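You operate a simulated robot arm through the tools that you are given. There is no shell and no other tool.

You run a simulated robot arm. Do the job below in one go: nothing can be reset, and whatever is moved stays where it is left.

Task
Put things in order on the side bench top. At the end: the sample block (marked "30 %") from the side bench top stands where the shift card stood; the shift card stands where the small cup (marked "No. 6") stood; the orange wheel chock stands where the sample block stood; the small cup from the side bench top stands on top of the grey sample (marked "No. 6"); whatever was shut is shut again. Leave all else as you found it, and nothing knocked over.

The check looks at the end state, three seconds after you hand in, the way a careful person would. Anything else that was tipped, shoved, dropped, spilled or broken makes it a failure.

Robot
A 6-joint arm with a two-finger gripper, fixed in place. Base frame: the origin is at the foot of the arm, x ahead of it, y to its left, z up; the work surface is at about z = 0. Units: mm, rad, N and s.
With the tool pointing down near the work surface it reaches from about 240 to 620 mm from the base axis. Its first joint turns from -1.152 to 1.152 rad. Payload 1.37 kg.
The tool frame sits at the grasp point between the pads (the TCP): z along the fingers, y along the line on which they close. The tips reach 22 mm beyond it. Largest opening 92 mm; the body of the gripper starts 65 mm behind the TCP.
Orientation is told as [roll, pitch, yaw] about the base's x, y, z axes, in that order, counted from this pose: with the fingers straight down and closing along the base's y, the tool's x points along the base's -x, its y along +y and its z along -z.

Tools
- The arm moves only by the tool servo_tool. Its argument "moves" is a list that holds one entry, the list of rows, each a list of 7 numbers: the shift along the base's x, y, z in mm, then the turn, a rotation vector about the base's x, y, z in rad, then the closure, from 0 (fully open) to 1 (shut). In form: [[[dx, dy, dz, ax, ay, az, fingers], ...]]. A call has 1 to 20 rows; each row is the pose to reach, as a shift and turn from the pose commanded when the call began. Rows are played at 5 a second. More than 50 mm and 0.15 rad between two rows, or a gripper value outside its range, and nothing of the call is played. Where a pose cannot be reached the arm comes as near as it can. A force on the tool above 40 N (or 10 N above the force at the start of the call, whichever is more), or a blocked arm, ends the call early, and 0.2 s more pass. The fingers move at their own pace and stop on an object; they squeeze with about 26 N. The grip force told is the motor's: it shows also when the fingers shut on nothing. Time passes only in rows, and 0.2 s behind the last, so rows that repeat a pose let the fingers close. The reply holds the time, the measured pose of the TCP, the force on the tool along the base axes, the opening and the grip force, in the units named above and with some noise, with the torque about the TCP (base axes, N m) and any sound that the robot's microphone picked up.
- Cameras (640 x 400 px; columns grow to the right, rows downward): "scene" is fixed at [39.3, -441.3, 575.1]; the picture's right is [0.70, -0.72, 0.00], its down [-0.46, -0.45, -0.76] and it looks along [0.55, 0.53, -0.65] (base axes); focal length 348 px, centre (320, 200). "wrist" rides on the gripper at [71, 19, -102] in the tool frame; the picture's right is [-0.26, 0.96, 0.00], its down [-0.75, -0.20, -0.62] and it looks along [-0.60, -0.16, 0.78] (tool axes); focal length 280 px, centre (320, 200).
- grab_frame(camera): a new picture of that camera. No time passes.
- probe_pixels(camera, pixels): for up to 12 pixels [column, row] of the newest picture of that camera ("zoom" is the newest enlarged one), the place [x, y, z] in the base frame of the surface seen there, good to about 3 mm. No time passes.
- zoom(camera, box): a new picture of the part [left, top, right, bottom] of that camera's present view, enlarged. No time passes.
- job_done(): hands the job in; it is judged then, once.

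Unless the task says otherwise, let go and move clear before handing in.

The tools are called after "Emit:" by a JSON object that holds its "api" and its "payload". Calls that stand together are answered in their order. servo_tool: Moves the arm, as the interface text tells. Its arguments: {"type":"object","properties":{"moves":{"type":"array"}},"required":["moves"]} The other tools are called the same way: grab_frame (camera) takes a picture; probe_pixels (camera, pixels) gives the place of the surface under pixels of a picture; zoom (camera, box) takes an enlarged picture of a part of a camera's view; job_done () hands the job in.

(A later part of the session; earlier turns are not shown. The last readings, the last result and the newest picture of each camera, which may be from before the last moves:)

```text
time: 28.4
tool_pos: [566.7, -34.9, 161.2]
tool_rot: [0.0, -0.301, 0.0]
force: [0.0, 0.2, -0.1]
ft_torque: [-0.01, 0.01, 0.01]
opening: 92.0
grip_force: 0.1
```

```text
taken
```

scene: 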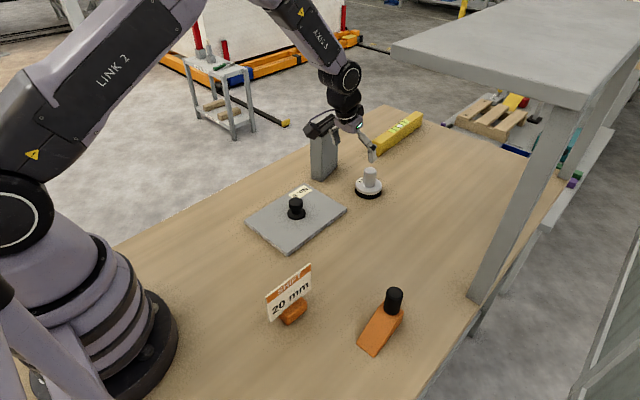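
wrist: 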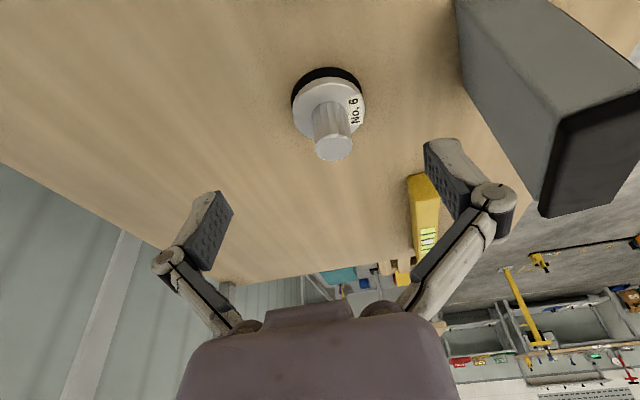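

The close view puts the stem at (637.5,-33.7), matching the earlier estimate. I'll move over it and check that the arm reaches.

Emit:
{"api": "servo_tool", "payload": {"moves": [[[25, 0.2, -15, 0, 0, 0, 0], [50, 0.4, -30, 0, 0, 0, 0], [71.3, 0.5, -45, 0, 0, 0, 0], [71.3, 0.5, -55, 0, 0, 0, 0], [71.3, 0.5, -55, 0, 0, 0, 0]]]}}

Emit:
{"api": "grab_frame", "payload": {"camera": "wrist"}}

Emit:
{"api": "zoom", "payload": {"camera": "scene", "box": [310, 100, 430, 210]}}

```text
time: 29.6
tool_pos: [636.5, -31.7, 105.3]
tool_rot: [-0.001, -0.3, 0.0]
force: [0.2, 0.2, 0.0]
ft_torque: [0.02, 0.02, -0.03]
opening: 92.2
grip_force: 0.1
```

```text
taken
```

wrist: 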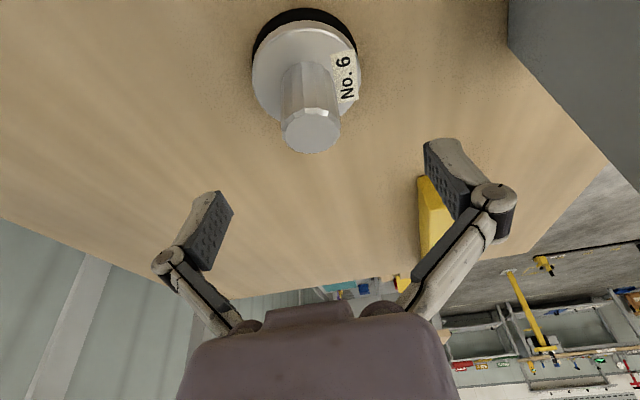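

```text
3.64 times, centred on (370, 155) of scene
```

zoom: 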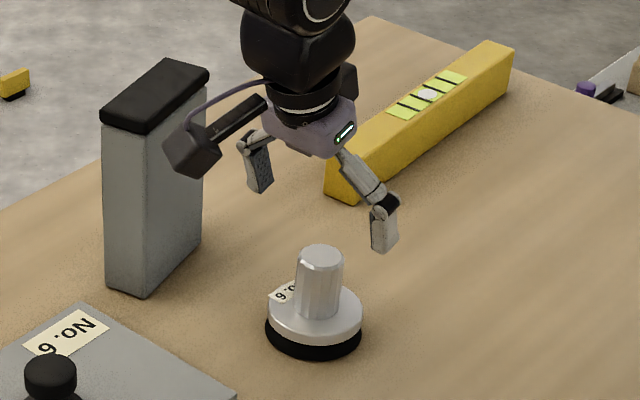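

The arm reaches and the stem top lies at (637.8,-34.4), centred between the fingers. I'll lower onto the stem and close.

Emit:
{"api": "servo_tool", "payload": {"moves": [[[0.5, -0.7, -15, 0, 0, 0, 0], [0.5, -0.7, -30, 0, 0, 0, 0], [0.5, -0.7, -42, 0, 0, 0, 0], [0.5, -0.7, -50, 0, 0, 0, 0], [0.5, -0.7, -50, 0, 0, 0, 0.3], [0.5, -0.7, -50, 0, 0, 0, 0.55], [0.5, -0.7, -50, 0, 0, 0, 0.55]]]}}

Emit:
{"api": "grab_frame", "payload": {"camera": "wrist"}}

Emit:
{"api": "zoom", "payload": {"camera": "scene", "box": [310, 130, 430, 210]}}

```text
time: 31.2
tool_pos: [638.3, -33.0, 55.5]
tool_rot: [0.0, -0.3, 0.0]
force: [-0.7, -0.2, -0.5]
ft_torque: [-0.02, -0.02, -0.01]
opening: 41.3
grip_force: 0.2
```

```text
taken
```

wrist: 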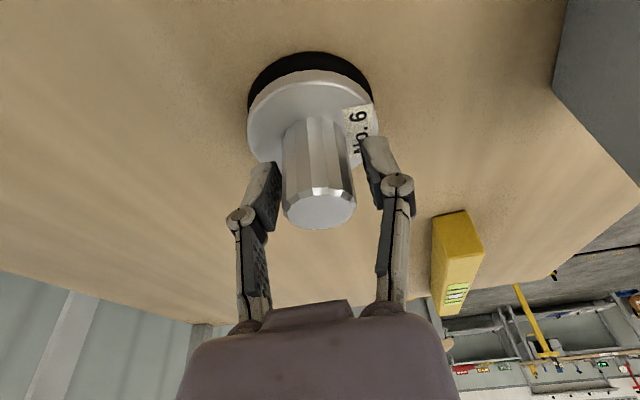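

```text
5.00 times, centred on (370, 170) of scene
```

zoom: 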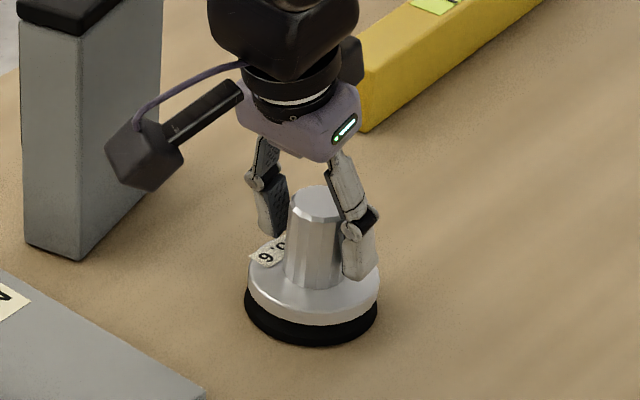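

The fingers straddle the stem at 41 mm opening with the tips above the disc. I'll close, then lift slowly.

Emit:
{"api": "servo_tool", "payload": {"moves": [[[0, 0, 0, 0, 0, 0, 0.8], [0, 0, 0, 0, 0, 0, 1], [0, 0, 0, 0, 0, 0, 1], [0, 0, 0, 0, 0, 0, 1], [0, 0, 0, 0, 0, 0, 1], [0, 0, 2, 0, 0, 0, 1], [0, 0, 4, 0, 0, 0, 1], [0, 0, 7, 0, 0, 0, 1], [0, 0, 10, 0, 0, 0, 1], [0, 0, 10, 0, 0, 0, 1]]]}}

Emit:
{"api": "zoom", "payload": {"camera": "scene", "box": [310, 130, 430, 210]}}

```text
time: 33.4
tool_pos: [637.7, -34.1, 66.0]
tool_rot: [-0.001, -0.3, 0.001]
force: [-0.6, 0.0, -0.8]
ft_torque: [-0.04, 0.02, 0.01]
opening: 30.1
grip_force: 25.9
```

```text
5.00 times, centred on (370, 170) of scene
```

zoom: 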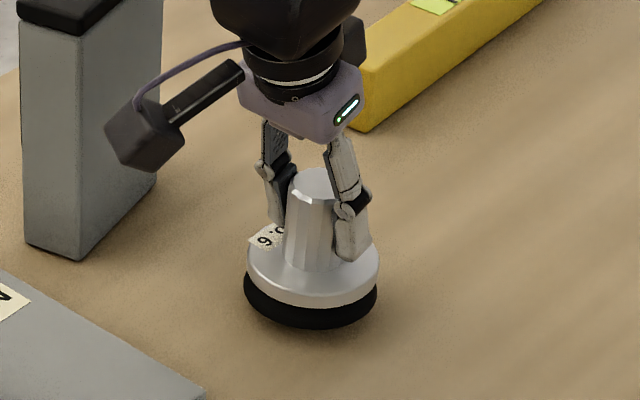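

The cup is held at 30.1 mm and upright. I'll lift it higher and carry it slowly to above the plate's clear far-right area at about (495,-4).

Emit:
{"api": "servo_tool", "payload": {"moves": [[[0, 0, 4, 0, 0, 0, 1], [0, 0, 10, 0, 0, 0, 1], [0, 0, 18, 0, 0, 0, 1], [0, 0, 26, 0, 0, 0, 1], [0, 0, 34, 0, 0, 0, 1], [0, 0, 41, 0, 0, 0, 1], [0, 0, 45, 0, 0, 0, 1], [-6, 1, 45, 0, 0, 0, 1], [-18, 4, 45, 0, 0, 0, 1], [-33, 7, 45, 0, 0, 0, 1], [-49, 10, 45, 0, 0, 0, 1], [-65, 14, 45, 0, 0, 0, 1], [-81, 17, 45, 0, 0, 0, 1], [-97, 20, 45, 0, 0, 0, 1], [-113, 24, 45, 0, 0, 0, 1], [-127, 27, 45, 0, 0, 0, 1], [-137, 29, 45, 0, 0, 0, 1], [-143, 30.4, 45, 0, 0, 0, 1], [-143, 30.4, 45, 0, 0, 0, 1]]]}}

Emit:
{"api": "grab_frame", "payload": {"camera": "wrist"}}

Emit:
{"api": "grab_frame", "payload": {"camera": "scene"}}

Emit:
{"api": "zoom", "payload": {"camera": "scene", "box": [240, 140, 380, 260]}}

```text
time: 37.4
tool_pos: [495.0, -3.8, 109.1]
tool_rot: [0.0, -0.3, 0.001]
force: [0.6, 1.4, -0.8]
ft_torque: [0.02, -0.01, 0.04]
opening: 29.7
grip_force: 25.6
```

```text
taken
```

wrist: 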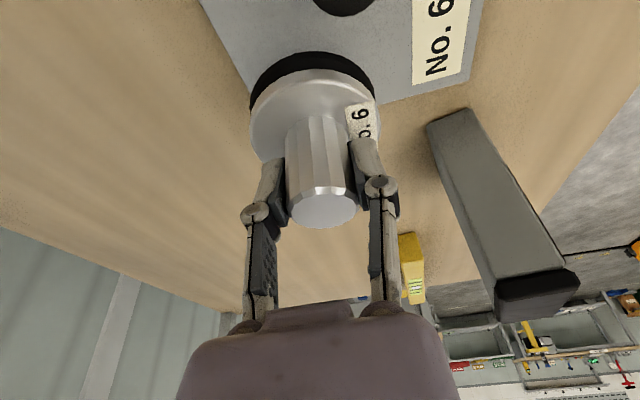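

```text
taken
```

scene: 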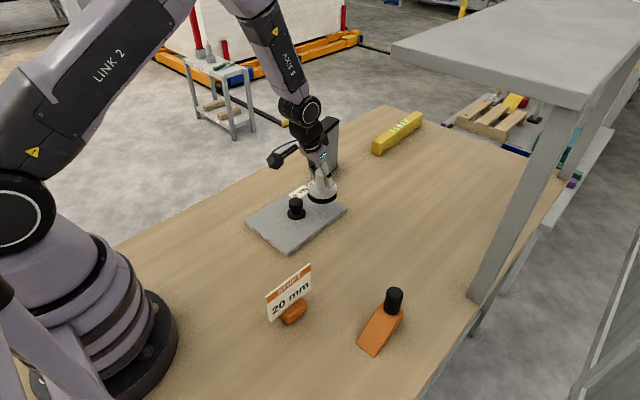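

```text
3.33 times, centred on (310, 200) of scene
```

zoom: 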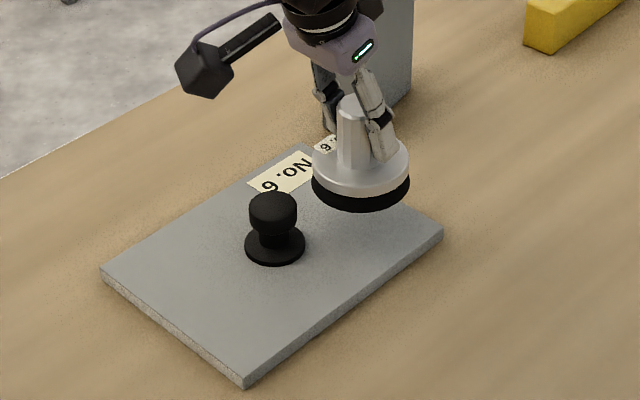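

The cup hangs about 43 mm above the plate with the knob clear. I'll lower it most of the way and check the clearances.

Emit:
{"api": "servo_tool", "payload": {"moves": [[[0, 0, -5, 0, 0, 0, 1], [0, 0, -12, 0, 0, 0, 1], [0, 0, -20, 0, 0, 0, 1], [0, 0, -27, 0, 0, 0, 1], [0, 0, -32, 0, 0, 0, 1], [0, 0, -35, 0, 0, 0, 1], [0, 0, -35, 0, 0, 0, 1]]]}}

Emit:
{"api": "grab_frame", "payload": {"camera": "wrist"}}

Emit:
{"api": "zoom", "payload": {"camera": "scene", "box": [260, 150, 370, 240]}}

```text
time: 39.0
tool_pos: [494.0, -3.7, 76.4]
tool_rot: [0.0, -0.3, 0.0]
force: [1.0, 0.0, -1.9]
ft_torque: [-0.01, 0.02, 0.0]
opening: 29.6
grip_force: 26.3
```

```text
taken
```

wrist: 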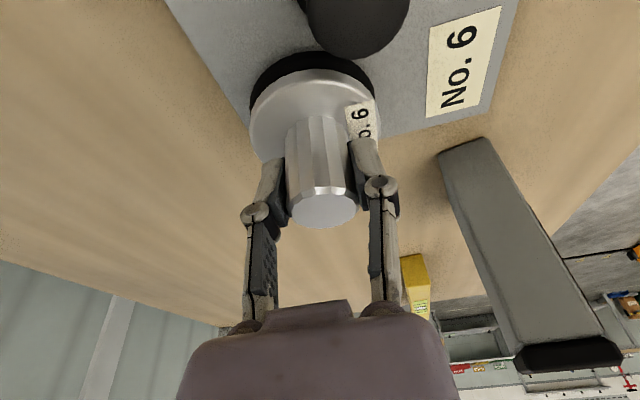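

```text
4.44 times, centred on (315, 195) of scene
```

zoom: 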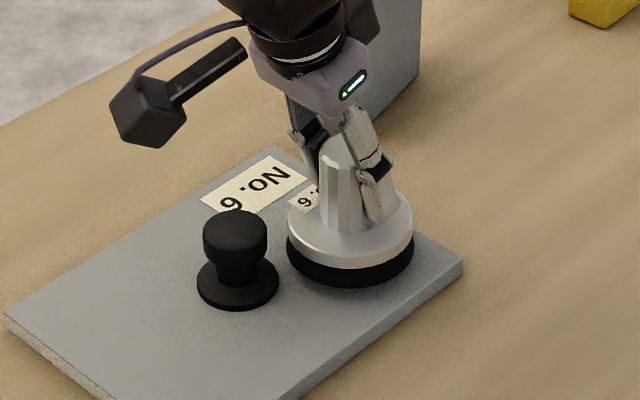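

The cup hovers about 8 mm over the plate. I'll ease it 3 mm back from the far edge, then lower in small steps until it touches.

Emit:
{"api": "servo_tool", "payload": {"moves": [[[-1.5, 0, 0, 0, 0, 0, 1], [-3, 0, 0, 0, 0, 0, 1], [-3, 0, -2, 0, 0, 0, 1], [-3, 0, -4, 0, 0, 0, 1], [-3, 0, -5, 0, 0, 0, 1], [-3, 0, -6, 0, 0, 0, 1], [-3, 0, -7, 0, 0, 0, 1], [-3, 0, -7, 0, 0, 0, 1]]]}}

Emit:
{"api": "zoom", "payload": {"camera": "scene", "box": [260, 150, 370, 240]}}

```text
time: 40.8
tool_pos: [491.8, -3.8, 68.3]
tool_rot: [0.0, -0.301, 0.0]
force: [-0.8, -0.4, -1.2]
ft_torque: [-0.02, -0.02, -0.01]
opening: 29.9
grip_force: 25.9
```

```text
4.44 times, centred on (315, 195) of scene
```

zoom: 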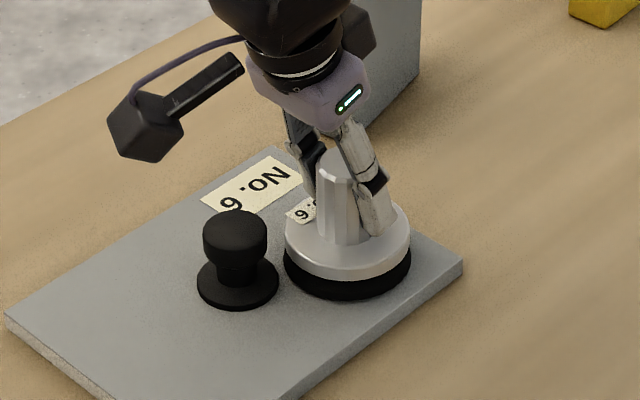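

The cup is almost touching, and the force still shows its full weight hanging. I'll lower 1–2 mm more to make contact.

Emit:
{"api": "servo_tool", "payload": {"moves": [[[0, 0, -0.7, 0, 0, 0, 1], [0, 0, -1.4, 0, 0, 0, 1], [0, 0, -1.4, 0, 0, 0, 1]]]}}

Emit:
{"api": "servo_tool", "payload": {"moves": [[[0, 0, -0.7, 0, 0, 0, 1], [0, 0, -0.7, 0, 0, 0, 1]]]}}

Emit:
{"api": "zoom", "payload": {"camera": "scene", "box": [300, 170, 360, 225]}}

```text
time: 41.6
tool_pos: [492.3, -4.2, 68.0]
tool_rot: [0.0, -0.3, 0.0]
force: [-1.0, -2.2, 7.7]
ft_torque: [-0.01, 0.16, -0.02]
opening: 30.0
grip_force: 25.6
```

```text
time: 42.2
tool_pos: [493.2, -3.8, 67.9]
tool_rot: [-0.001, -0.301, 0.0]
force: [-5.1, -1.8, 19.8]
ft_torque: [0.01, 0.11, -0.06]
opening: 30.2
grip_force: 26.2
```

```text
7.27 times, centred on (330, 198) of scene
```

zoom: 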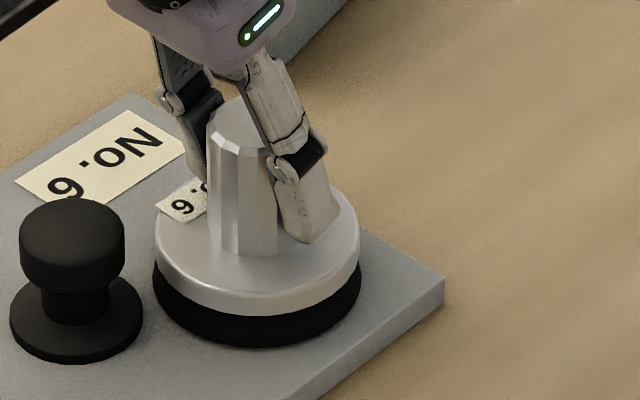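

It is in contact and pressing at 20 N. I'll back off just over 1 mm, open, and rise straight up.

Emit:
{"api": "servo_tool", "payload": {"moves": [[[0, 0, 0.8, 0, 0, 0, 1], [0, 0, 1.3, 0, 0, 0, 1], [0, 0, 1.3, 0, 0, 0, 0.6], [0, 0, 1.3, 0, 0, 0, 0.45], [0, 0, 1.3, 0, 0, 0, 0.3], [0, 0, 1.3, 0, 0, 0, 0.2], [0, 0, 1.3, 0, 0, 0, 0.2], [0, 0, 15, 0, 0, 0, 0.2], [0, 0, 35, 0, 0, 0, 0.2], [0, 0, 60, 0, 0, 0, 0.1], [0, 0, 90, 0, 0, 0, 0], [0, 0, 120, 0, 0, 0, 0], [0, 0, 120, 0, 0, 0, 0]]]}}

Emit:
{"api": "grab_frame", "payload": {"camera": "wrist"}}

Emit:
{"api": "zoom", "payload": {"camera": "scene", "box": [230, 150, 370, 265]}}

```text
time: 45.0
tool_pos: [491.8, -4.4, 187.8]
tool_rot: [-0.001, -0.3, 0.0]
force: [0.4, 0.0, 0.6]
ft_torque: [0.0, -0.03, -0.02]
opening: 92.0
grip_force: 0.0
```

```text
taken
```

wrist: 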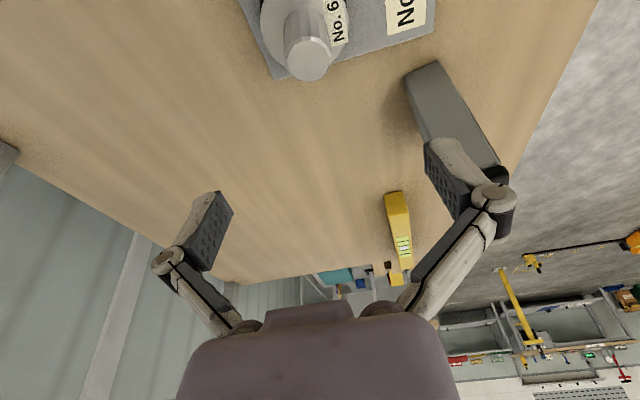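

```text
3.48 times, centred on (300, 208) of scene
```

zoom: 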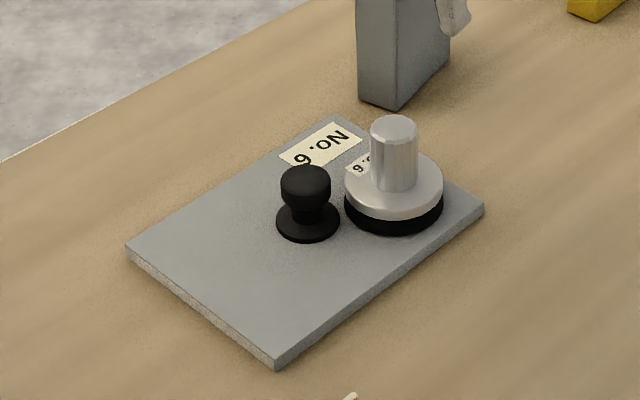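

The cup stands on the plate, clear of the knob and edges, and the plate hasn't moved. Next is the shift card, so I'll move over to measure it.

Emit:
{"api": "servo_tool", "payload": {"moves": [[[-30, -21, 10, 0, 0.05, 0, 0], [-62, -42, 20, 0, 0.1, 0, 0], [-94, -64, 30, 0, 0.15, 0, 0], [-126, -86, 34, 0, 0.2, 0, 0], [-156, -108, 34, 0, 0.25, 0, 0], [-182, -126, 34, 0, 0.3, 0, 0], [-182, -126, 34, 0, 0.3, 0, 0]]]}}

Emit:
{"api": "grab_frame", "payload": {"camera": "wrist"}}

Emit:
{"api": "zoom", "payload": {"camera": "scene", "box": [240, 240, 340, 340]}}

```text
time: 46.6
tool_pos: [308.4, -129.7, 220.4]
tool_rot: [-0.001, -0.001, 0.0]
force: [0.1, 0.0, -0.2]
ft_torque: [0.01, 0.01, 0.01]
opening: 92.0
grip_force: 0.1
```

```text
taken
```

wrist: 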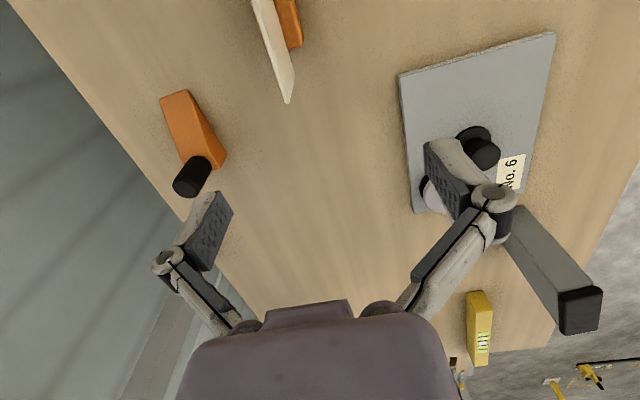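

```text
4.00 times, centred on (290, 290) of scene
```

zoom: 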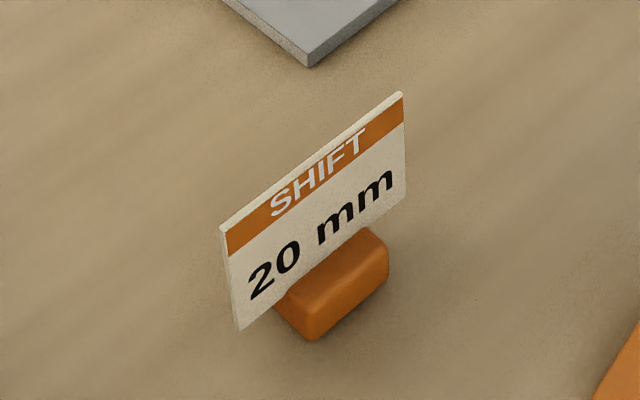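

The card's board is cut off at the top of the wrist view (252–287, 0–103). I'll back up and raise to see all of it.

Emit:
{"api": "servo_tool", "payload": {"moves": [[[-20, 10, 35, 0, 0, 0, 0], [-40, 20, 70, 0, 0, 0, 0], [-40, 20, 70, 0, 0, 0, 0]]]}}

Emit:
{"api": "grab_frame", "payload": {"camera": "wrist"}}

Emit:
{"api": "zoom", "payload": {"camera": "wrist", "box": [220, 20, 340, 150]}}

```text
time: 47.4
tool_pos: [269.1, -110.8, 289.1]
tool_rot: [0.001, 0.0, -0.001]
force: [0.2, 0.0, 0.3]
ft_torque: [0.01, 0.05, 0.02]
opening: 92.1
grip_force: 0.0
```

```text
taken
```

wrist: 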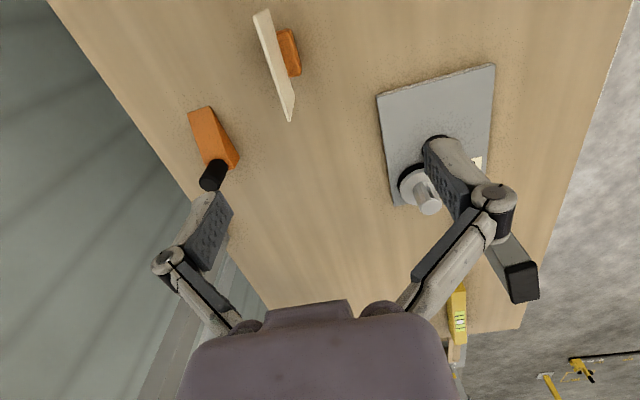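

```text
3.08 times, centred on (280, 85) of wrist
```

zoom: 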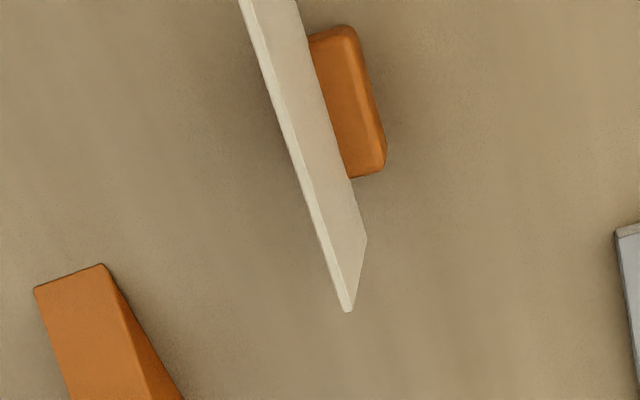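

The board's top edge runs from about (209,-153) to (312,-158), midpoint (260.5,-155.6), almost parallel to x. I'll come down over it with the same outward tilt I need at the far placing spot.

Emit:
{"api": "servo_tool", "payload": {"moves": [[[-3, -15, -35, 0, -0.1, 0, 0], [-6, -30, -70, 0, -0.2, 0, 0], [-9.5, -45.6, -105, 0, -0.3, 0, 0], [-9.5, -45.6, -140, 0, -0.3, 0, 0], [-9.5, -45.6, -140, 0, -0.3, 0, 0]]]}}

Emit:
{"api": "grab_frame", "payload": {"camera": "wrist"}}

Emit:
{"api": "grab_frame", "payload": {"camera": "scene"}}

```text
time: 48.6
tool_pos: [265.5, -159.7, 160.0]
tool_rot: [0.005, -0.297, 0.001]
force: [-0.7, 0.1, 0.5]
ft_torque: [0.0, 0.02, 0.0]
opening: 91.7
grip_force: 0.1
out of reach, approached as far as the arm can: row 3, 4, 5
```

```text
taken
```

wrist: 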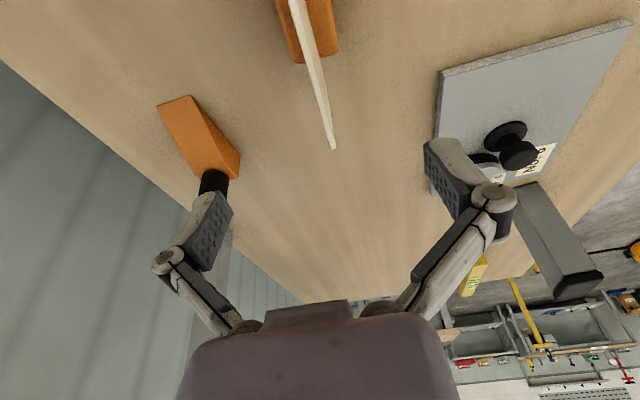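

```text
taken
```

scene: 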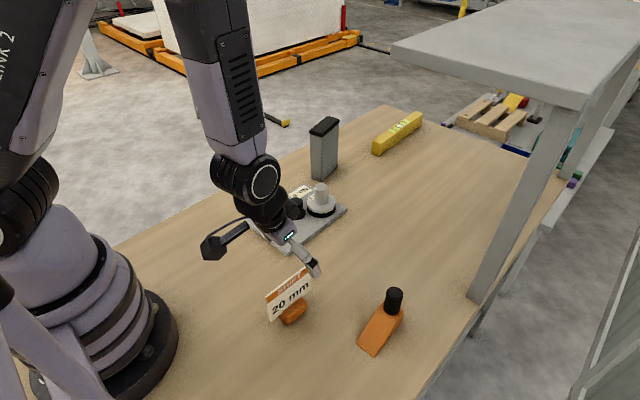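

That tilt is slightly out of reach here; it stopped at (265.5,-159.7). I'll reduce the tilt to 0.2 rad, add a small yaw to match the board (-0.025), and re-read.

Emit:
{"api": "servo_tool", "payload": {"moves": [[[0, 0, 0, 0, 0.05, -0.012, 0], [0, 0, 0, 0, 0.1, -0.025, 0], [0, 0, 0, 0, 0.1, -0.025, 0], [0, 0, 0, 0, 0.1, -0.025, 0]]]}}

Emit:
{"api": "grab_frame", "payload": {"camera": "wrist"}}

```text
time: 49.6
tool_pos: [267.5, -160.1, 161.5]
tool_rot: [-0.003, -0.199, -0.024]
force: [0.3, 0.3, 0.0]
ft_torque: [0.01, 0.03, 0.02]
opening: 92.0
grip_force: 0.0
```

```text
taken
```

wrist: 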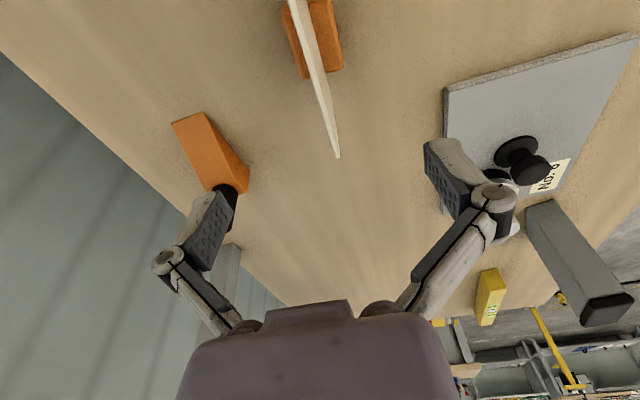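

The pose is now (267,-160,161) with tilt 0.2. I'll shift to the board centre and descend halfway, then check alignment.

Emit:
{"api": "servo_tool", "payload": {"moves": [[[-3, 2.5, 0, 0, 0, 0, 0], [-6, 4.5, -15, 0, 0, 0, 0], [-6, 4.5, -35, 0, 0, 0, 0], [-6, 4.5, -35, 0, 0, 0, 0]]]}}

Emit:
{"api": "grab_frame", "payload": {"camera": "wrist"}}

Emit:
{"api": "zoom", "payload": {"camera": "scene", "box": [230, 220, 350, 340]}}

```text
time: 50.6
tool_pos: [269.5, -160.8, 138.3]
tool_rot: [0.003, -0.198, -0.027]
force: [-1.1, 0.8, 0.3]
ft_torque: [0.01, 0.04, 0.01]
opening: 92.1
grip_force: 0.1
out of reach, approached as far as the arm can: row 3, 4
```

```text
taken
```

wrist: 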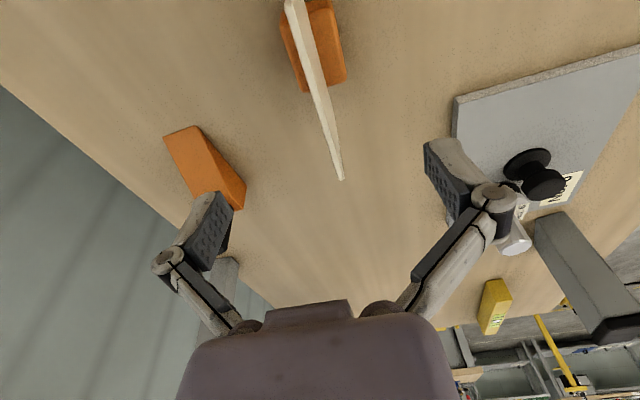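

```text
3.33 times, centred on (290, 280) of scene
```

zoom: 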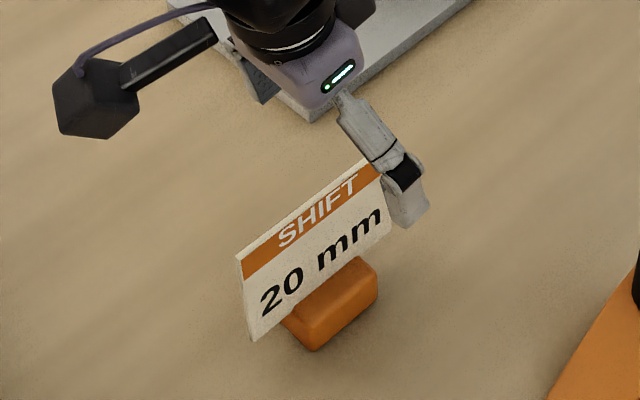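

At this height tilt 0.2 is also out of reach (stopped at 269.5,-160.8). I'll reduce the tilt to 0.1 rad and try the board centre again.

Emit:
{"api": "servo_tool", "payload": {"moves": [[[0, 0, 0, 0, 0.05, 0, 0], [0, 0, 0, 0, 0.1, 0, 0], [-4, 2.5, 0, 0, 0.1, 0, 0], [-8, 5.2, 0, 0, 0.1, 0, 0], [-8, 5.2, -20, 0, 0.1, 0, 0], [-8, 5.2, -20, 0, 0.1, 0, 0]]]}}

Emit:
{"api": "grab_frame", "payload": {"camera": "wrist"}}

Emit:
{"api": "zoom", "payload": {"camera": "scene", "box": [230, 220, 350, 340]}}

```text
time: 52.0
tool_pos: [263.1, -159.2, 119.8]
tool_rot: [0.004, -0.096, -0.024]
force: [-0.6, -0.1, 0.6]
ft_torque: [-0.01, 0.02, 0.0]
opening: 91.8
grip_force: 0.1
out of reach, approached as far as the arm can: row 1, 4, 5, 6
```

```text
taken
```

wrist: 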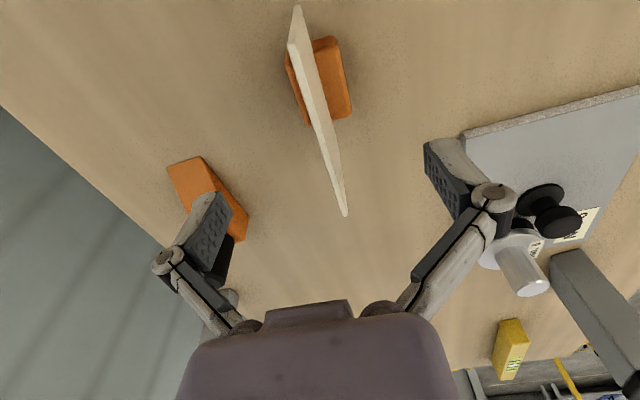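

```text
3.33 times, centred on (290, 280) of scene
```

zoom: 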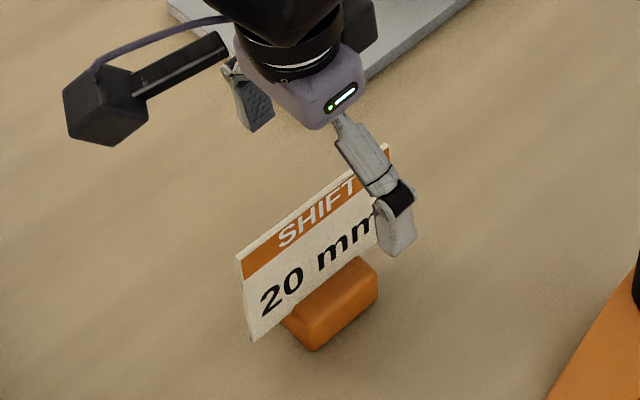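

Still just short (263,-159), so I'll pick the card with the tool straight down, set it down midway, and regrasp it with tilt for the far spot. First I'll straighten the tool and centre.

Emit:
{"api": "servo_tool", "payload": {"moves": [[[2, 0, 5, -0.002, 0.05, 0, 0], [2, 0, 5, -0.004, 0.098, 0, 0], [-1, 2, 5, -0.004, 0.098, 0, 0], [-2.5, 3.8, 5, -0.004, 0.098, 0, 0], [-2.5, 3.8, 0, -0.004, 0.098, 0, 0], [-2.5, 3.8, 0, -0.004, 0.098, 0, 0]]]}}

Emit:
{"api": "grab_frame", "payload": {"camera": "wrist"}}

```text
time: 53.4
tool_pos: [252.0, -150.5, 110.9]
tool_rot: [-0.015, 0.005, -0.023]
force: [0.0, 0.2, 0.7]
ft_torque: [-0.02, -0.04, 0.02]
opening: 92.0
grip_force: 0.1
out of reach, approached as far as the arm can: row 1, 3, 4, 5
```

```text
taken
```

wrist: 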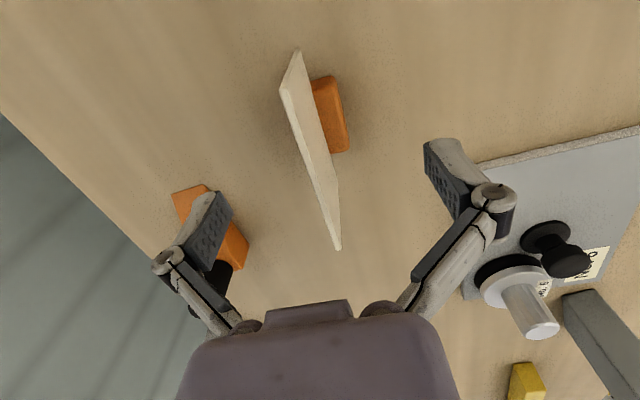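

The position bookkeeping is off because of the clamped rows. I'll move up and out to a clearly reachable pose to resynchronise, and read it.

Emit:
{"api": "servo_tool", "payload": {"moves": [[[10, -5, 15, 0, 0, 0, 0], [25, -10, 35, 0, 0, 0, 0], [25, -10, 35, 0, 0, 0, 0], [25, -10, 35, 0, 0, 0, 0]]]}}

Emit:
{"api": "servo_tool", "payload": {"moves": [[[0, 0, 0, 0, 0, 0, 0], [0, 0, 0, 0, 0, 0, 0]]]}}

Emit:
{"api": "grab_frame", "payload": {"camera": "wrist"}}

```text
time: 54.4
tool_pos: [270.9, -142.1, 124.1]
tool_rot: [0.004, -0.052, -0.025]
force: [-0.9, 0.1, -0.6]
ft_torque: [0.0, 0.0, 0.01]
opening: 92.0
grip_force: 0.1
out of reach, approached as far as the arm can: row 1, 2
```

```text
time: 55.0
tool_pos: [270.9, -143.4, 123.0]
tool_rot: [0.004, -0.053, -0.024]
force: [0.1, 0.5, -0.6]
ft_torque: [-0.02, -0.01, 0.02]
opening: 92.2
grip_force: 0.1
```

```text
taken
```

wrist: 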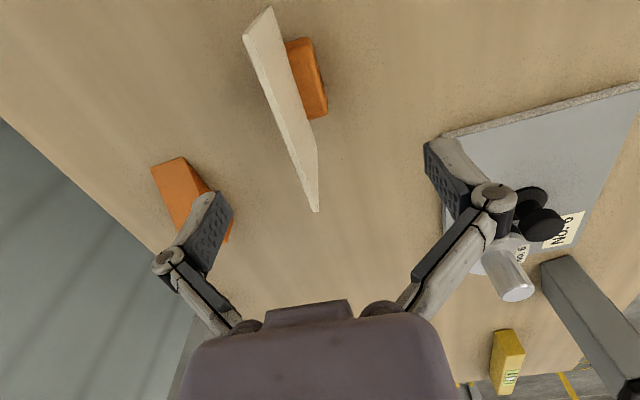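

It's stable now at (271,-143,123) with tilt -0.053. I'll rise to a comfortable pose with the tool exactly vertical, then re-approach.

Emit:
{"api": "servo_tool", "payload": {"moves": [[[10, -3, 25, 0, 0, 0, 0], [20, -6, 50, -0.002, 0.025, 0, 0], [30, -10, 80, -0.004, 0.053, 0, 0], [30, -10, 80, -0.004, 0.053, 0, 0], [30, -10, 80, -0.004, 0.053, 0, 0]]]}}

Emit:
{"api": "servo_tool", "payload": {"moves": [[[0, 0, 0, 0, 0, 0, 0], [0, 0, 0, 0, 0, 0, 0]]]}}

Emit:
{"api": "grab_frame", "payload": {"camera": "wrist"}}

Emit:
{"api": "grab_frame", "payload": {"camera": "scene"}}

```text
time: 56.2
tool_pos: [307.4, -167.9, 222.6]
tool_rot: [-0.015, 0.05, -0.025]
force: [1.4, 0.3, -0.1]
ft_torque: [0.0, 0.01, 0.03]
opening: 92.1
grip_force: 0.1
out of reach, approached as far as the arm can: row 1
```

```text
time: 56.8
tool_pos: [306.9, -168.0, 222.3]
tool_rot: [-0.017, 0.049, -0.026]
force: [0.0, 0.3, 0.2]
ft_torque: [-0.02, -0.01, 0.01]
opening: 92.0
grip_force: 0.0
```

```text
taken
```

wrist: 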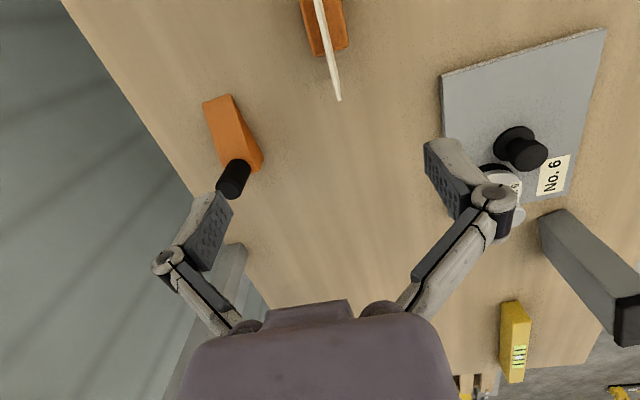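

```text
taken
```

scene: 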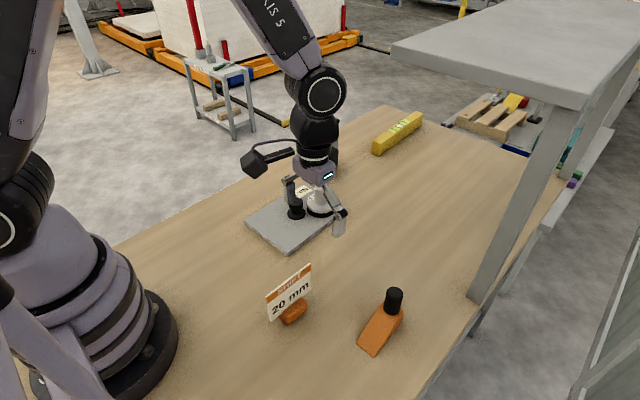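

Flags distort the following reference, so I'll only use clearly reachable rows from here. Now at (307,-168,222), I'll correct the orientation to vertical.

Emit:
{"api": "servo_tool", "payload": {"moves": [[[0, 0, 10, 0.008, -0.025, 0.012, 0], [0, 0, 10, 0.016, -0.05, 0.026, 0], [0, 0, 10, 0.016, -0.05, 0.026, 0]]]}}

Emit:
{"api": "servo_tool", "payload": {"moves": [[[0, 0, 0, 0, 0, 0, 0], [0, 0, 0, 0, 0, 0, 0]]]}}

```text
time: 57.6
tool_pos: [305.0, -167.2, 232.6]
tool_rot: [0.001, 0.001, 0.002]
force: [-0.5, -0.9, -0.9]
ft_torque: [-0.01, 0.01, -0.02]
opening: 92.0
grip_force: 0.1
```

```text
time: 58.2
tool_pos: [305.8, -166.5, 232.0]
tool_rot: [0.0, 0.002, 0.004]
force: [0.4, 0.3, -0.2]
ft_torque: [0.04, 0.0, -0.02]
opening: 92.1
grip_force: 0.0
```

The pose is vertical and consistent at (305.8,-167,232). I'll step down over the outer half of the board and watch for reach flags.

Emit:
{"api": "servo_tool", "payload": {"moves": [[[-10, 4, -25, 0, 0, 0, 0], [-20, 8, -50, 0, 0, 0, 0], [-27, 11.5, -80, 0, 0, 0, 0], [-27, 11.5, -80, 0, 0, 0, 0]]]}}

Emit:
{"api": "servo_tool", "payload": {"moves": [[[0, 0, -15, 0, 0, 0, 0], [0, 0, -30, 0, 0, 0, 0], [0, 0, -30, 0, 0, 0, 0]]]}}

Emit:
{"api": "grab_frame", "payload": {"camera": "wrist"}}

```text
time: 59.2
tool_pos: [278.5, -157.0, 150.2]
tool_rot: [0.002, 0.003, 0.001]
force: [-0.4, -0.7, 0.7]
ft_torque: [0.0, 0.01, 0.01]
opening: 92.0
grip_force: 0.0
```

```text
time: 60.0
tool_pos: [277.1, -157.6, 119.6]
tool_rot: [0.001, 0.001, 0.003]
force: [-0.4, -0.4, -0.1]
ft_torque: [0.03, 0.01, 0.0]
opening: 92.0
grip_force: 0.1
```

```text
taken
```

wrist: 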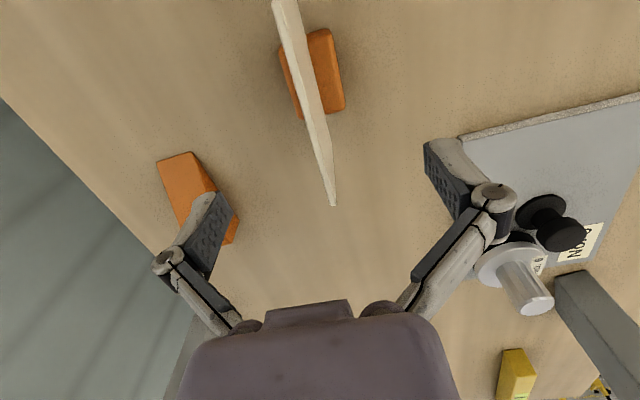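

No flags here at (278,-157,120). The board edge runs through y≈-155 with about -0.035 rad yaw, so I'll align to that and descend to grip height.

Emit:
{"api": "servo_tool", "payload": {"moves": [[[0, 0.6, -10, 0, 0, -0.017, 0], [0, 1.2, -20, 0, 0, -0.035, 0], [0, 1.2, -32, 0, 0, -0.035, 0], [0, 1.2, -40, 0, 0, -0.035, 0], [0, 1.2, -40, 0, 0, -0.035, 0]]]}}

Emit:
{"api": "grab_frame", "payload": {"camera": "wrist"}}

Emit:
{"api": "zoom", "payload": {"camera": "scene", "box": [230, 220, 350, 340]}}

```text
time: 61.2
tool_pos: [277.4, -154.0, 82.0]
tool_rot: [0.0, 0.002, -0.033]
force: [-0.3, -0.5, 0.7]
ft_torque: [0.0, 0.03, 0.02]
opening: 92.2
grip_force: 0.0
```

```text
taken
```

wrist: 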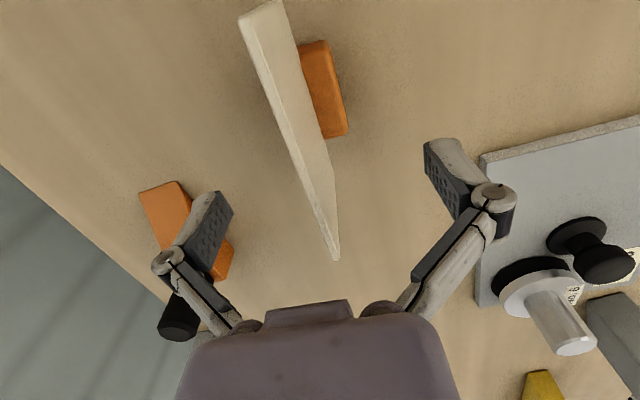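

```text
3.33 times, centred on (290, 280) of scene
```

zoom: 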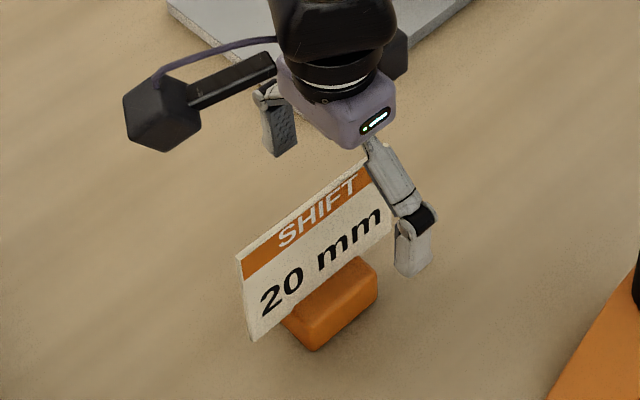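

Reached cleanly at (277,-154,82). I'll slide 8 mm inward along the board and 1 mm in y, then close on it.

Emit:
{"api": "servo_tool", "payload": {"moves": [[[-4, -0.6, 0, 0, 0, 0, 0], [-8, -1.2, 0, 0, 0, 0, 0], [-8, -1.2, 0, 0, 0, 0, 0.5], [-8, -1.2, 0, 0, 0, 0, 0.8], [-8, -1.2, 0, 0, 0, 0, 0.8]]]}}

Emit:
{"api": "grab_frame", "payload": {"camera": "wrist"}}

Emit:
{"api": "zoom", "payload": {"camera": "scene", "box": [230, 220, 350, 340]}}

```text
time: 62.4
tool_pos: [269.8, -156.3, 80.9]
tool_rot: [0.002, 0.002, -0.032]
force: [0.7, -0.3, 0.7]
ft_torque: [0.01, -0.02, -0.05]
opening: 18.3
grip_force: 0.0
```

```text
taken
```

wrist: 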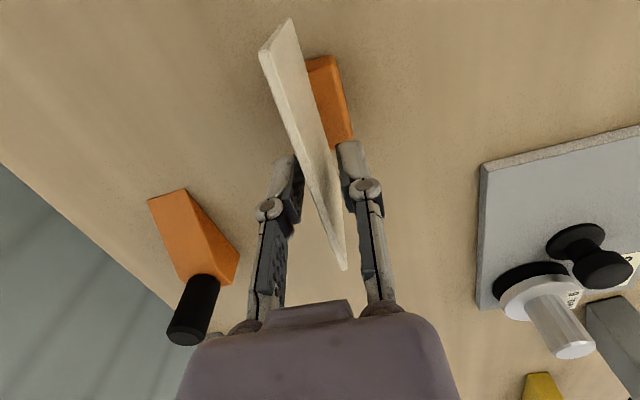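

```text
3.33 times, centred on (290, 280) of scene
```

zoom: 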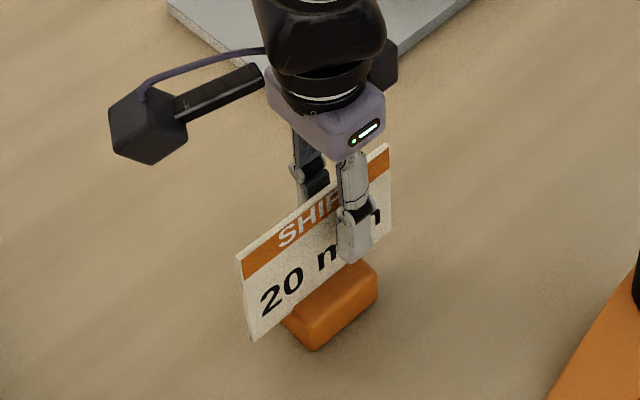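

The fingers straddle the board, about 8 mm from its centre, with no flags. I'll close fully and lift slowly.

Emit:
{"api": "servo_tool", "payload": {"moves": [[[0, 0, 0, 0, 0, 0, 1], [0, 0, 0, 0, 0, 0, 1], [0, 0, 0, 0, 0, 0, 1], [0, 0, 0, 0, 0, 0, 1], [0, 0, 2, 0, 0, 0, 1], [0, 0, 4, 0, 0, 0, 1], [0, 0, 7, 0, 0, 0, 1], [0, 0, 10, 0, 0, 0, 1], [0, 0, 10, 0, 0, 0, 1]]]}}

Emit:
{"api": "zoom", "payload": {"camera": "scene", "box": [230, 220, 350, 340]}}

```text
time: 64.4
tool_pos: [270.5, -156.4, 91.6]
tool_rot: [0.001, 0.002, -0.032]
force: [-0.2, 0.1, -0.9]
ft_torque: [-0.01, -0.01, -0.03]
opening: 6.1
grip_force: 25.7
```

```text
3.33 times, centred on (290, 280) of scene
```

zoom: 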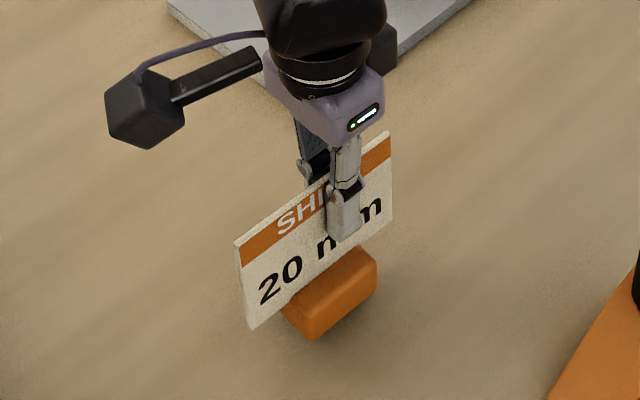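

The card is lifted upright (opening 6.1 mm, about 1 N). I'll carry it out to a clear spot around (430,-158) for regrasping.

Emit:
{"api": "servo_tool", "payload": {"moves": [[[0, 0, 4, 0, 0, 0, 1], [2, 0, 10, 0, 0, 0, 1], [6, 0, 16, 0, 0, 0, 1], [14, 0, 20, 0, 0, 0, 1], [26, 0, 20, 0, 0, 0, 1], [41, 0, 20, 0, 0, 0, 1], [57, 0, 20, 0, 0, 0, 1], [73, 0, 20, 0, 0, 0, 1], [89, 0, 20, 0, 0, 0, 1], [105, 0, 20, 0, 0, 0, 1], [121, 0, 20, 0, 0, 0, 1], [137, 0, 20, 0, 0, 0, 1], [150, 0, 20, 0, 0, 0, 1], [160, 0, 20, 0, 0, 0, 1], [166, 0, 20, 0, 0, 0, 1], [168, 0, 20, 0, 0, 0, 1], [168, 0, 20, 0, 0, 0, 1]]]}}

Emit:
{"api": "grab_frame", "payload": {"camera": "scene"}}

Emit:
{"api": "zoom", "payload": {"camera": "scene", "box": [280, 170, 440, 290]}}

```text
time: 68.0
tool_pos: [439.7, -156.2, 111.5]
tool_rot: [0.002, 0.002, -0.034]
force: [-0.5, 0.0, -1.5]
ft_torque: [-0.01, 0.04, -0.02]
opening: 5.8
grip_force: 26.1
```

```text
taken
```

scene: 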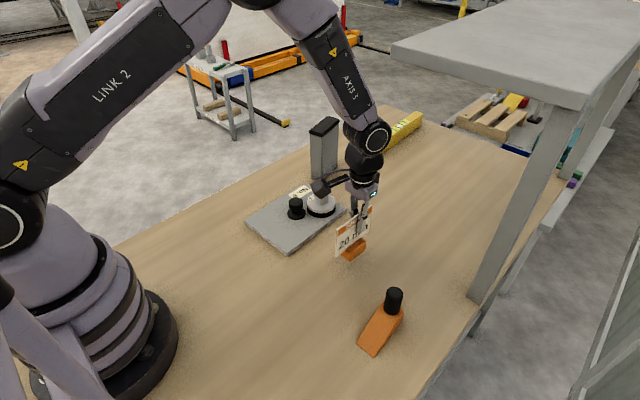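

```text
3.33 times, centred on (360, 230) of scene
```

zoom: 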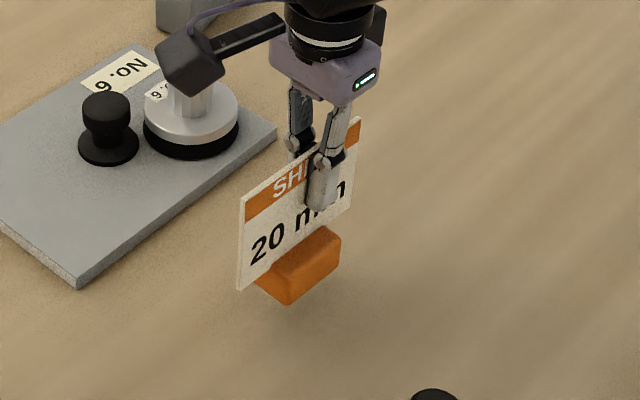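

The card hangs upright over clear bench. I'll lower it 29 mm and feel for contact.

Emit:
{"api": "servo_tool", "payload": {"moves": [[[0, 0, -5, 0, 0, 0, 1], [0, 0, -12, 0, 0, 0, 1], [0, 0, -19, 0, 0, 0, 1], [0, 0, -24, 0, 0, 0, 1], [0, 0, -27, 0, 0, 0, 1], [0, 0, -28.5, 0, 0, 0, 1], [0, 0, -29.5, 0, 0, 0, 1], [0, 0, -29.5, 0, 0, 0, 1]]]}}

Emit:
{"api": "zoom", "payload": {"camera": "scene", "box": [300, 190, 420, 280]}}

```text
time: 69.8
tool_pos: [438.6, -156.1, 81.4]
tool_rot: [0.002, 0.001, -0.033]
force: [-0.5, -0.4, -1.6]
ft_torque: [0.02, -0.02, 0.0]
opening: 6.0
grip_force: 26.2
```

```text
4.44 times, centred on (360, 235) of scene
```

zoom: 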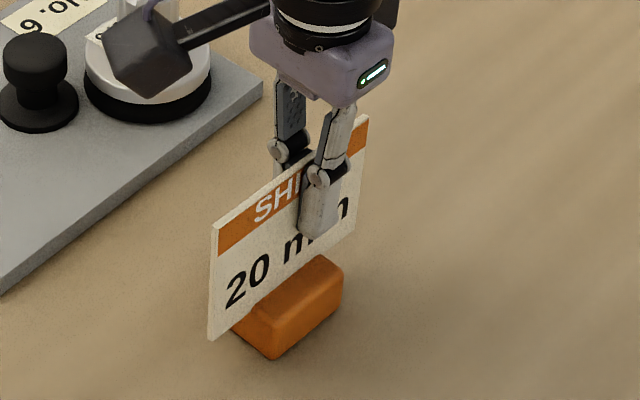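

No contact yet (still -1.6 N). I'll go 1 mm further and read again.

Emit:
{"api": "servo_tool", "payload": {"moves": [[[0, 0, -0.6, 0, 0, 0, 1], [0, 0, -1.0, 0, 0, 0, 1]]]}}

Emit:
{"api": "servo_tool", "payload": {"moves": [[[0, 0, -0.5, 0, 0, 0, 1], [0, 0, -0.5, 0, 0, 0, 1]]]}}

```text
time: 70.4
tool_pos: [438.5, -156.2, 81.2]
tool_rot: [0.003, 0.001, -0.034]
force: [0.4, 2.0, 5.3]
ft_torque: [0.06, 0.2, -0.01]
opening: 5.8
grip_force: 26.4
```

```text
time: 71.0
tool_pos: [438.0, -156.1, 80.4]
tool_rot: [0.0, 0.0, -0.034]
force: [-3.3, -1.1, 17.0]
ft_torque: [-0.01, 0.58, -0.01]
opening: 5.8
grip_force: 25.3
```

The card is on the bench. I'll back off 1 mm, release, and rise clear of the board.

Emit:
{"api": "servo_tool", "payload": {"moves": [[[0, 0, 0.9, 0, 0, 0, 1], [0, 0, 0.9, 0, 0, 0, 0.9], [0, 0, 0.9, 0, 0, 0, 0.8], [0, 0, 0.9, 0, 0, 0, 0.6], [0, 0, 0.9, 0, 0, 0, 0.4], [0, 0, 0.9, 0, 0, 0, 0.4], [0, 0, 20, 0, 0, 0, 0.4], [0, 0, 45, 0, 0, 0, 0.3], [0, 0, 70, 0, 0, 0, 0], [0, 0, 90, 0, 0, 0, 0], [-50, 10, 110, 0, 0, 0, 0], [-90, 20, 120, 0, 0, 0, 0], [-90, 20, 120, 0, 0, 0, 0]]]}}

Emit:
{"api": "grab_frame", "payload": {"camera": "wrist"}}

Emit:
{"api": "zoom", "payload": {"camera": "scene", "box": [300, 190, 420, 280]}}

```text
refused: row 11 steps farther than a row can; nothing moved
```

```text
taken
```

wrist: 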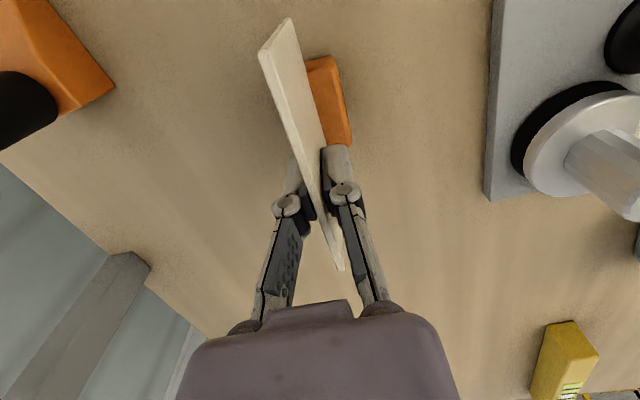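

```text
4.44 times, centred on (360, 235) of scene
```

zoom: 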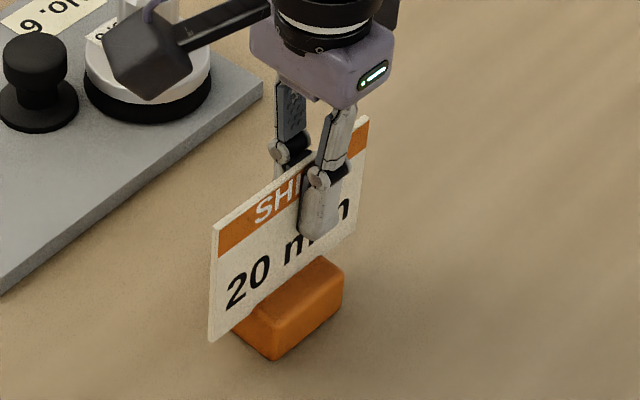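

The last row was too long a step, so nothing moved. I'll repeat with shorter steps: release, rise, then tilt by -0.3 about the tool's y axis over the board centre.

Emit:
{"api": "servo_tool", "payload": {"moves": [[[0, 0, 0.9, 0, 0, 0, 1], [0, 0, 0.9, 0, 0, 0, 0.9], [0, 0, 0.9, 0, 0, 0, 0.8], [0, 0, 0.9, 0, 0, 0, 0.6], [0, 0, 0.9, 0, 0, 0, 0.4], [0, 0, 0.9, 0, 0, 0, 0.3], [0, 0, 20, 0, 0, 0, 0.2], [0, 0, 45, 0, 0, 0, 0], [0, 0, 65, 0, 0, 0, 0], [-3, 0, 65, -0.0034, -0.1, 0, 0], [-6, 0, 65, -0.0068, -0.2, 0, 0], [-8.5, 0, 65, -0.0102, -0.2998, 0, 0], [-8.5, 0, 65, -0.0102, -0.2998, 0, 0]]]}}

Emit:
{"api": "grab_frame", "payload": {"camera": "wrist"}}

Emit:
{"api": "zoom", "payload": {"camera": "scene", "box": [300, 190, 420, 280]}}

```text
time: 73.8
tool_pos: [430.4, -155.9, 144.9]
tool_rot: [0.001, -0.3, -0.034]
force: [-0.2, 0.3, -0.1]
ft_torque: [0.03, 0.04, 0.02]
opening: 91.9
grip_force: 0.0
```

```text
taken
```

wrist: 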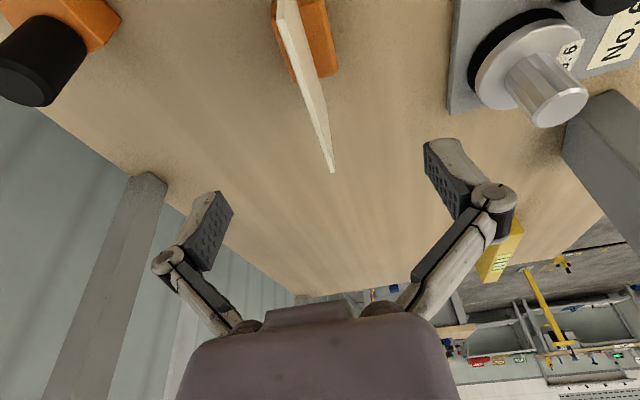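

```text
4.44 times, centred on (360, 235) of scene
```

zoom: 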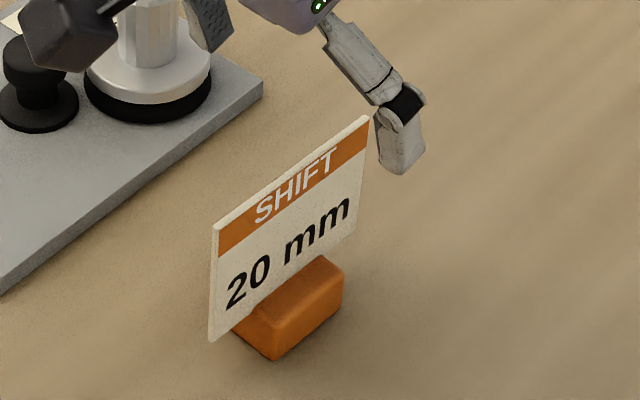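

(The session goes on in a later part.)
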